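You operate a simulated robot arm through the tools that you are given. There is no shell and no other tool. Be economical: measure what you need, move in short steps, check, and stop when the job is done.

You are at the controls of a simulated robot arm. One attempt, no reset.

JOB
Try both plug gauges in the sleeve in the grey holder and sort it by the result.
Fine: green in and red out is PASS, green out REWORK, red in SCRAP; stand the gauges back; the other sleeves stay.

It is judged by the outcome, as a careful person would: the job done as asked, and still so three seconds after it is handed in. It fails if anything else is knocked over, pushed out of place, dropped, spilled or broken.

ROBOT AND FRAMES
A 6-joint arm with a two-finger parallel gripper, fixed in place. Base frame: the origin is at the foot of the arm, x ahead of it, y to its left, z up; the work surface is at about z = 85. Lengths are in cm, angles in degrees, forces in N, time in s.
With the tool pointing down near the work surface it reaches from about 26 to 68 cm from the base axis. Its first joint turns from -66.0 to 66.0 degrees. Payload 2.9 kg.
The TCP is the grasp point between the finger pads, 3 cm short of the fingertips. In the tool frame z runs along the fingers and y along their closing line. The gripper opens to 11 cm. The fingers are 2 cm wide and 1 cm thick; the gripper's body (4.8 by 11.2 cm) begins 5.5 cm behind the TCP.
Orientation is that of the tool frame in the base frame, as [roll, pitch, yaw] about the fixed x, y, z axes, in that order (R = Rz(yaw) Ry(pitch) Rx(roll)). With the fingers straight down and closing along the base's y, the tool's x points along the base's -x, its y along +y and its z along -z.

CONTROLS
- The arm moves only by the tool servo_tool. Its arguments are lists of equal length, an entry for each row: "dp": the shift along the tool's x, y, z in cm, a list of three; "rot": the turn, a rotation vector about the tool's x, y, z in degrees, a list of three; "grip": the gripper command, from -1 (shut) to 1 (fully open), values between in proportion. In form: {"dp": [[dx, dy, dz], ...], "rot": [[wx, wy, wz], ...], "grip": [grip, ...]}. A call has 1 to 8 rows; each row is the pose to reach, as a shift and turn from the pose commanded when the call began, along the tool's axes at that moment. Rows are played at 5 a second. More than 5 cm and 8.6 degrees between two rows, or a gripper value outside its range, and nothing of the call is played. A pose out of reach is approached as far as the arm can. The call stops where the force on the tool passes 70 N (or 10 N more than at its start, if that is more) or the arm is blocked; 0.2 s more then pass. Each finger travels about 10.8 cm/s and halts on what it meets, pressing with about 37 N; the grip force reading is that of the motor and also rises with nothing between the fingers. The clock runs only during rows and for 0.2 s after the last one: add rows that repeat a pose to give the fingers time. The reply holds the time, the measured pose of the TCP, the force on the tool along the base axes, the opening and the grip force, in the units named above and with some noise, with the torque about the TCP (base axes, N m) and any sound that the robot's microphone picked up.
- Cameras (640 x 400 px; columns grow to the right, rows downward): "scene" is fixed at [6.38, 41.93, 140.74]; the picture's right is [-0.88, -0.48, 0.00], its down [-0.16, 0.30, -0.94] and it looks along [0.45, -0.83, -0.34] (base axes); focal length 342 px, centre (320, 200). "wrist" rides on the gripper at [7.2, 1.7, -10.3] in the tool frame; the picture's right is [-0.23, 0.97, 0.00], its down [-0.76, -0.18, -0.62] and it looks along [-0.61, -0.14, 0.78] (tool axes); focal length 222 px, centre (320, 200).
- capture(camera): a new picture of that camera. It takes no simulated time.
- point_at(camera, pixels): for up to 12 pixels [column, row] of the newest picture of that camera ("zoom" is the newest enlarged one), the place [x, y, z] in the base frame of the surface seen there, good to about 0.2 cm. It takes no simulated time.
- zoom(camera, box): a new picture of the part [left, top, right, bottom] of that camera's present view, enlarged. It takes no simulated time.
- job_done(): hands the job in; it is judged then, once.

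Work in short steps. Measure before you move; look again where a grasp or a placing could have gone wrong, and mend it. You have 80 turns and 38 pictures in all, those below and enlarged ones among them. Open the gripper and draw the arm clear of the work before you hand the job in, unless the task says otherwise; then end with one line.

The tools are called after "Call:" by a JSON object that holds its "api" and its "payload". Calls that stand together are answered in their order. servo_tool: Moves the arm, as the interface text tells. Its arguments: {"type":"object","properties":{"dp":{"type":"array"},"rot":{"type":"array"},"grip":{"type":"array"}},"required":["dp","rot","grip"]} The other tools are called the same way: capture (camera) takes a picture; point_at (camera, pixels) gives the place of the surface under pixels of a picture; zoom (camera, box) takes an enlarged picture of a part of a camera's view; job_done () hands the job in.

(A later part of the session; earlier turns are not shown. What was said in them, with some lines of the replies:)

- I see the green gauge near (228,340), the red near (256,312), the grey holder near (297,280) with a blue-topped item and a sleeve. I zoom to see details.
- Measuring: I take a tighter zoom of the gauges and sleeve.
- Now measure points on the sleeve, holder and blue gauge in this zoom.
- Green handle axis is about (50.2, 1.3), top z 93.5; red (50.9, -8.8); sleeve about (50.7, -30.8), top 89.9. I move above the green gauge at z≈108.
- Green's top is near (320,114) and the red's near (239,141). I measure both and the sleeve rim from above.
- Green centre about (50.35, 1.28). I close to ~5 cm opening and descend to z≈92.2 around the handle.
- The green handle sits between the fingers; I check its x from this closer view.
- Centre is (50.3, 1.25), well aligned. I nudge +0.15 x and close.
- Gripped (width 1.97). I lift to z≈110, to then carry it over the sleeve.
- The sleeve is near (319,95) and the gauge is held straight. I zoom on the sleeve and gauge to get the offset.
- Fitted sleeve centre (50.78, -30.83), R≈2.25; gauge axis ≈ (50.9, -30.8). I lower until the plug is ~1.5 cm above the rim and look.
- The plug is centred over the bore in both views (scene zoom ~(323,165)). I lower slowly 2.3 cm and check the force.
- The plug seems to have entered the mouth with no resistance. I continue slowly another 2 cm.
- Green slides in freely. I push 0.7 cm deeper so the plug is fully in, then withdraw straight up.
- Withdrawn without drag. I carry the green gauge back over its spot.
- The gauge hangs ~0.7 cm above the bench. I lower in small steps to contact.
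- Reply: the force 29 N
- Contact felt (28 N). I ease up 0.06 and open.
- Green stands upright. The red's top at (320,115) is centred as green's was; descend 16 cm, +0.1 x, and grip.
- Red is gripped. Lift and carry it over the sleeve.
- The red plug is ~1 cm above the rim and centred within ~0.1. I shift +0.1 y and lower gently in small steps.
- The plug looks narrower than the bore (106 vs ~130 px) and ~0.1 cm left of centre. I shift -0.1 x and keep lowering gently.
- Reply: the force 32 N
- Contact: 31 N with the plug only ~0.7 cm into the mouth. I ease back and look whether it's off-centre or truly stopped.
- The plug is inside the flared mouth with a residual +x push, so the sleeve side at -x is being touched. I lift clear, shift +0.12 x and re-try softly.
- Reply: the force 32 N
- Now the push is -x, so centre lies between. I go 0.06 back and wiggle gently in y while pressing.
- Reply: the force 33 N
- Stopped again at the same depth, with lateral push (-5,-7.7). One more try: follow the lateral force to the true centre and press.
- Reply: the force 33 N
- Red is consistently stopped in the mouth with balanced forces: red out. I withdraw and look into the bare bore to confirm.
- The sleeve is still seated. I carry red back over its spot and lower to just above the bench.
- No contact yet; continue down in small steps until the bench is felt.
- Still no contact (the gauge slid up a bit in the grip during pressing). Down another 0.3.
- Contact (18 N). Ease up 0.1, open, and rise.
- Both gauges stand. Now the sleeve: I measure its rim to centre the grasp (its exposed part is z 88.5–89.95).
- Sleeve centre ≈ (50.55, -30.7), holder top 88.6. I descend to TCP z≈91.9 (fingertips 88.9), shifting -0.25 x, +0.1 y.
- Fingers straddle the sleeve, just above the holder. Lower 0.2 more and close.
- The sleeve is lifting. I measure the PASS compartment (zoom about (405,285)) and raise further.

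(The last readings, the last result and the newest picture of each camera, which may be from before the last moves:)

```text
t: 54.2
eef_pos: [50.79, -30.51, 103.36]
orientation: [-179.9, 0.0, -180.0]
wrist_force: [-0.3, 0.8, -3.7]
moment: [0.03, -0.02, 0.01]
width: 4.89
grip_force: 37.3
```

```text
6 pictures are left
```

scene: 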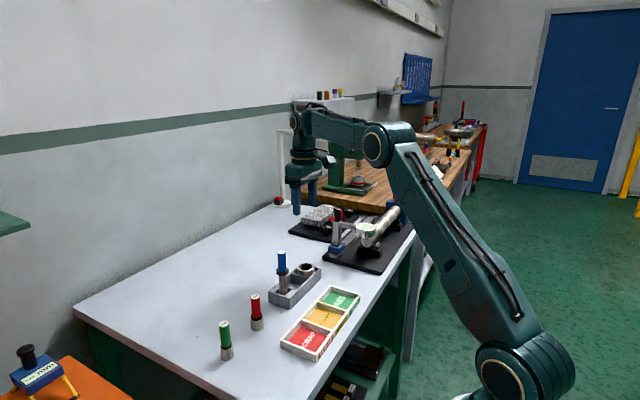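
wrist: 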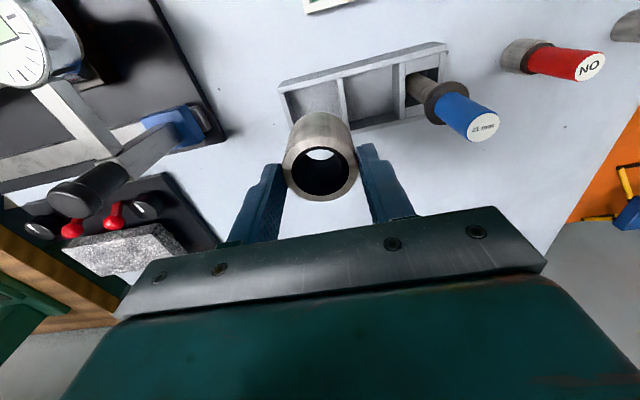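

Sleeve held level. PASS centre is (37.65, -25.4), floor 85.55. I check the nearby fixture's clearance before moving.

Call:
{"api": "point_at", "payload": {"camera": "zoom", "pixels": [[500, 45], [565, 182], [332, 115], [480, 80], [560, 8], [490, 5]]}}

Call:
{"api": "servo_tool", "payload": {"dp": [[3.5, 1.5, 0], [7, 3, 0], [10.5, 4.5, 0], [13, 5.3, 0], [13, 5.3, 0]], "rot": [[0, 0, 0], [0, 0, 0], [0, 0, 0], [0, 0, 0], [0, 0, 0]], "grip": [-1, -1, -1, -1, -1]}}

Call:
{"api": "zoom", "payload": {"camera": "scene", "box": [260, 200, 420, 360]}}

```text
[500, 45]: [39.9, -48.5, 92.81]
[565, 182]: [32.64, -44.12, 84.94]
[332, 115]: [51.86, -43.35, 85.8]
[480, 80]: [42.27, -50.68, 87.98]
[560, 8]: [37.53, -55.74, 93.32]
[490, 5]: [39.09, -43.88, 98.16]
```

```text
t: 55.4
eef_pos: [37.55, -25.27, 103.19]
orientation: [180.0, 0.0, -180.0]
wrist_force: [-0.4, -1.2, -4.1]
moment: [0.04, 0.04, -0.02]
width: 4.92
grip_force: 37.5
```

```text
2.50 times, centred on (340, 280) of scene
```

zoom: 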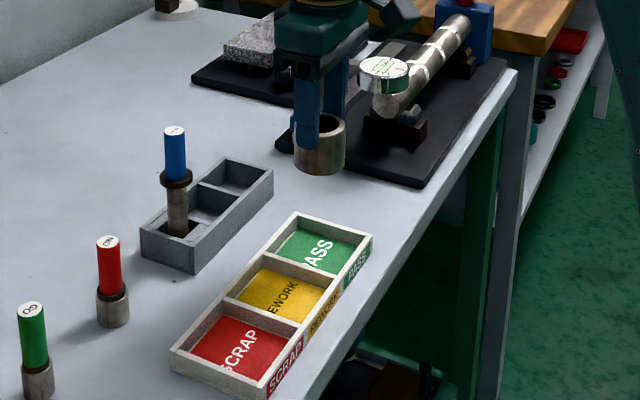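

Clearances are ample (fixture at y < -43). Lower to ~0.6 cm above the floor of the PASS tray.

Call:
{"api": "servo_tool", "payload": {"dp": [[0, 0, 4], [0, 0, 7.5], [0, 0, 9.5], [0, 0, 10.7], [0, 0, 10.7]], "rot": [[0, 0, 0], [0, 0, 0], [0, 0, 0], [0, 0, 0], [0, 0, 0]], "grip": [-1, -1, -1, -1, -1]}}

Call:
{"api": "zoom", "payload": {"camera": "scene", "box": [290, 240, 390, 340]}}

```text
t: 56.6
eef_pos: [37.62, -25.41, 92.54]
orientation: [-180.0, -0.1, -179.9]
wrist_force: [-0.2, 0.4, -3.9]
moment: [0.02, -0.01, 0.0]
width: 4.91
grip_force: 36.6
```

```text
4.00 times, centred on (340, 290) of scene
```

zoom: 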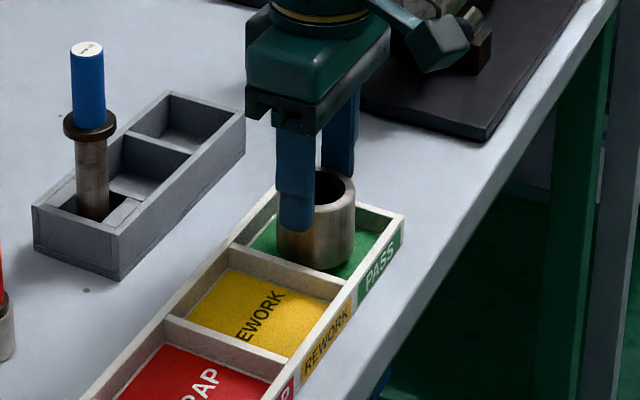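

The sleeve is centred over PASS, just above the floor. Lower in small steps to contact.

Call:
{"api": "servo_tool", "payload": {"dp": [[0, 0, 0.2], [0, 0, 0.4], [0, 0, 0.5], [0, 0, 0.6], [0, 0, 0.7], [0, 0, 0.7]], "rot": [[0, 0, 0], [0, 0, 0], [0, 0, 0], [0, 0, 0], [0, 0, 0], [0, 0, 0]], "grip": [-1, -1, -1, -1, -1, -1]}}

```text
t: 58.0
eef_pos: [37.66, -25.5, 91.86]
orientation: [179.9, 0.0, -180.0]
wrist_force: [0.0, 1.0, 1.0]
moment: [0.1, 0.12, -0.05]
width: 4.9
grip_force: 36.8
```

Contact just made (force -3.9 → +1.0). I open gently and then rise.

Call:
{"api": "servo_tool", "payload": {"dp": [[0, 0, 0.04], [0, 0, 0.04], [0, 0, 0.04], [0, 0, 0.04], [0, 0, 0.04]], "rot": [[0, 0, 0], [0, 0, 0], [0, 0, 0], [0, 0, 0], [0, 0, 0]], "grip": [-0.3, -0.1, 0.1, 0.25, 0.25]}}

Call:
{"api": "servo_tool", "payload": {"dp": [[0, 0, -2], [0, 0, -6], [0, 0, -10], [0, 0, -14], [0, 0, -18], [0, 0, -22], [0, 0, -26]], "rot": [[0, 0, 0], [0, 0, 0], [0, 0, 0], [0, 0, 0], [0, 0, 0], [0, 0, 0], [0, 0, 0]], "grip": [0.25, 0.25, 0.5, 1, 1, 1, 1]}}

Call:
{"api": "zoom", "payload": {"camera": "scene", "box": [200, 230, 380, 370]}}

```text
t: 59.2
eef_pos: [37.67, -25.51, 91.9]
orientation: [-179.9, 0.0, 179.9]
wrist_force: [0.5, 0.7, 0.1]
moment: [-0.01, 0.01, 0.0]
width: 6.88
grip_force: 0.2
```

```text
t: 60.8
eef_pos: [37.45, -25.05, 117.96]
orientation: [179.9, 0.1, 180.0]
wrist_force: [-0.5, -0.1, 0.0]
moment: [0.0, -0.01, -0.02]
width: 10.99
grip_force: 0.0
```

```text
2.86 times, centred on (290, 300) of scene
```

zoom: 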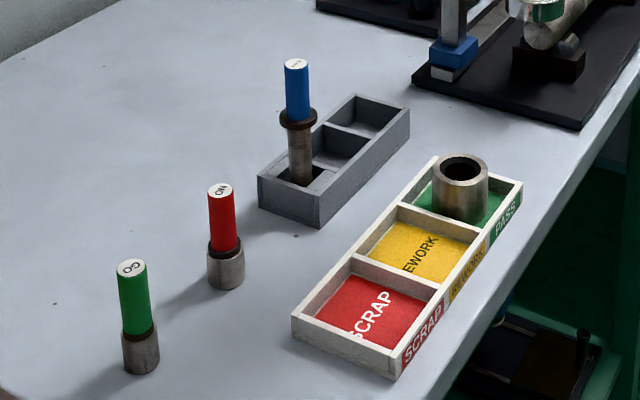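

The sleeve stands upright in PASS, both gauges stand where they were, the arm is clear and the gripper is open. Handing in.

Call:
{"api": "job_done", "payload": {}}

```text
The job is handed in.
```

The sleeve is sorted into PASS: the green gauge slid fully in, and the red stopped about 0.7 cm into the mouth on every try. Both gauges are standing back in their places, and nothing else was moved.
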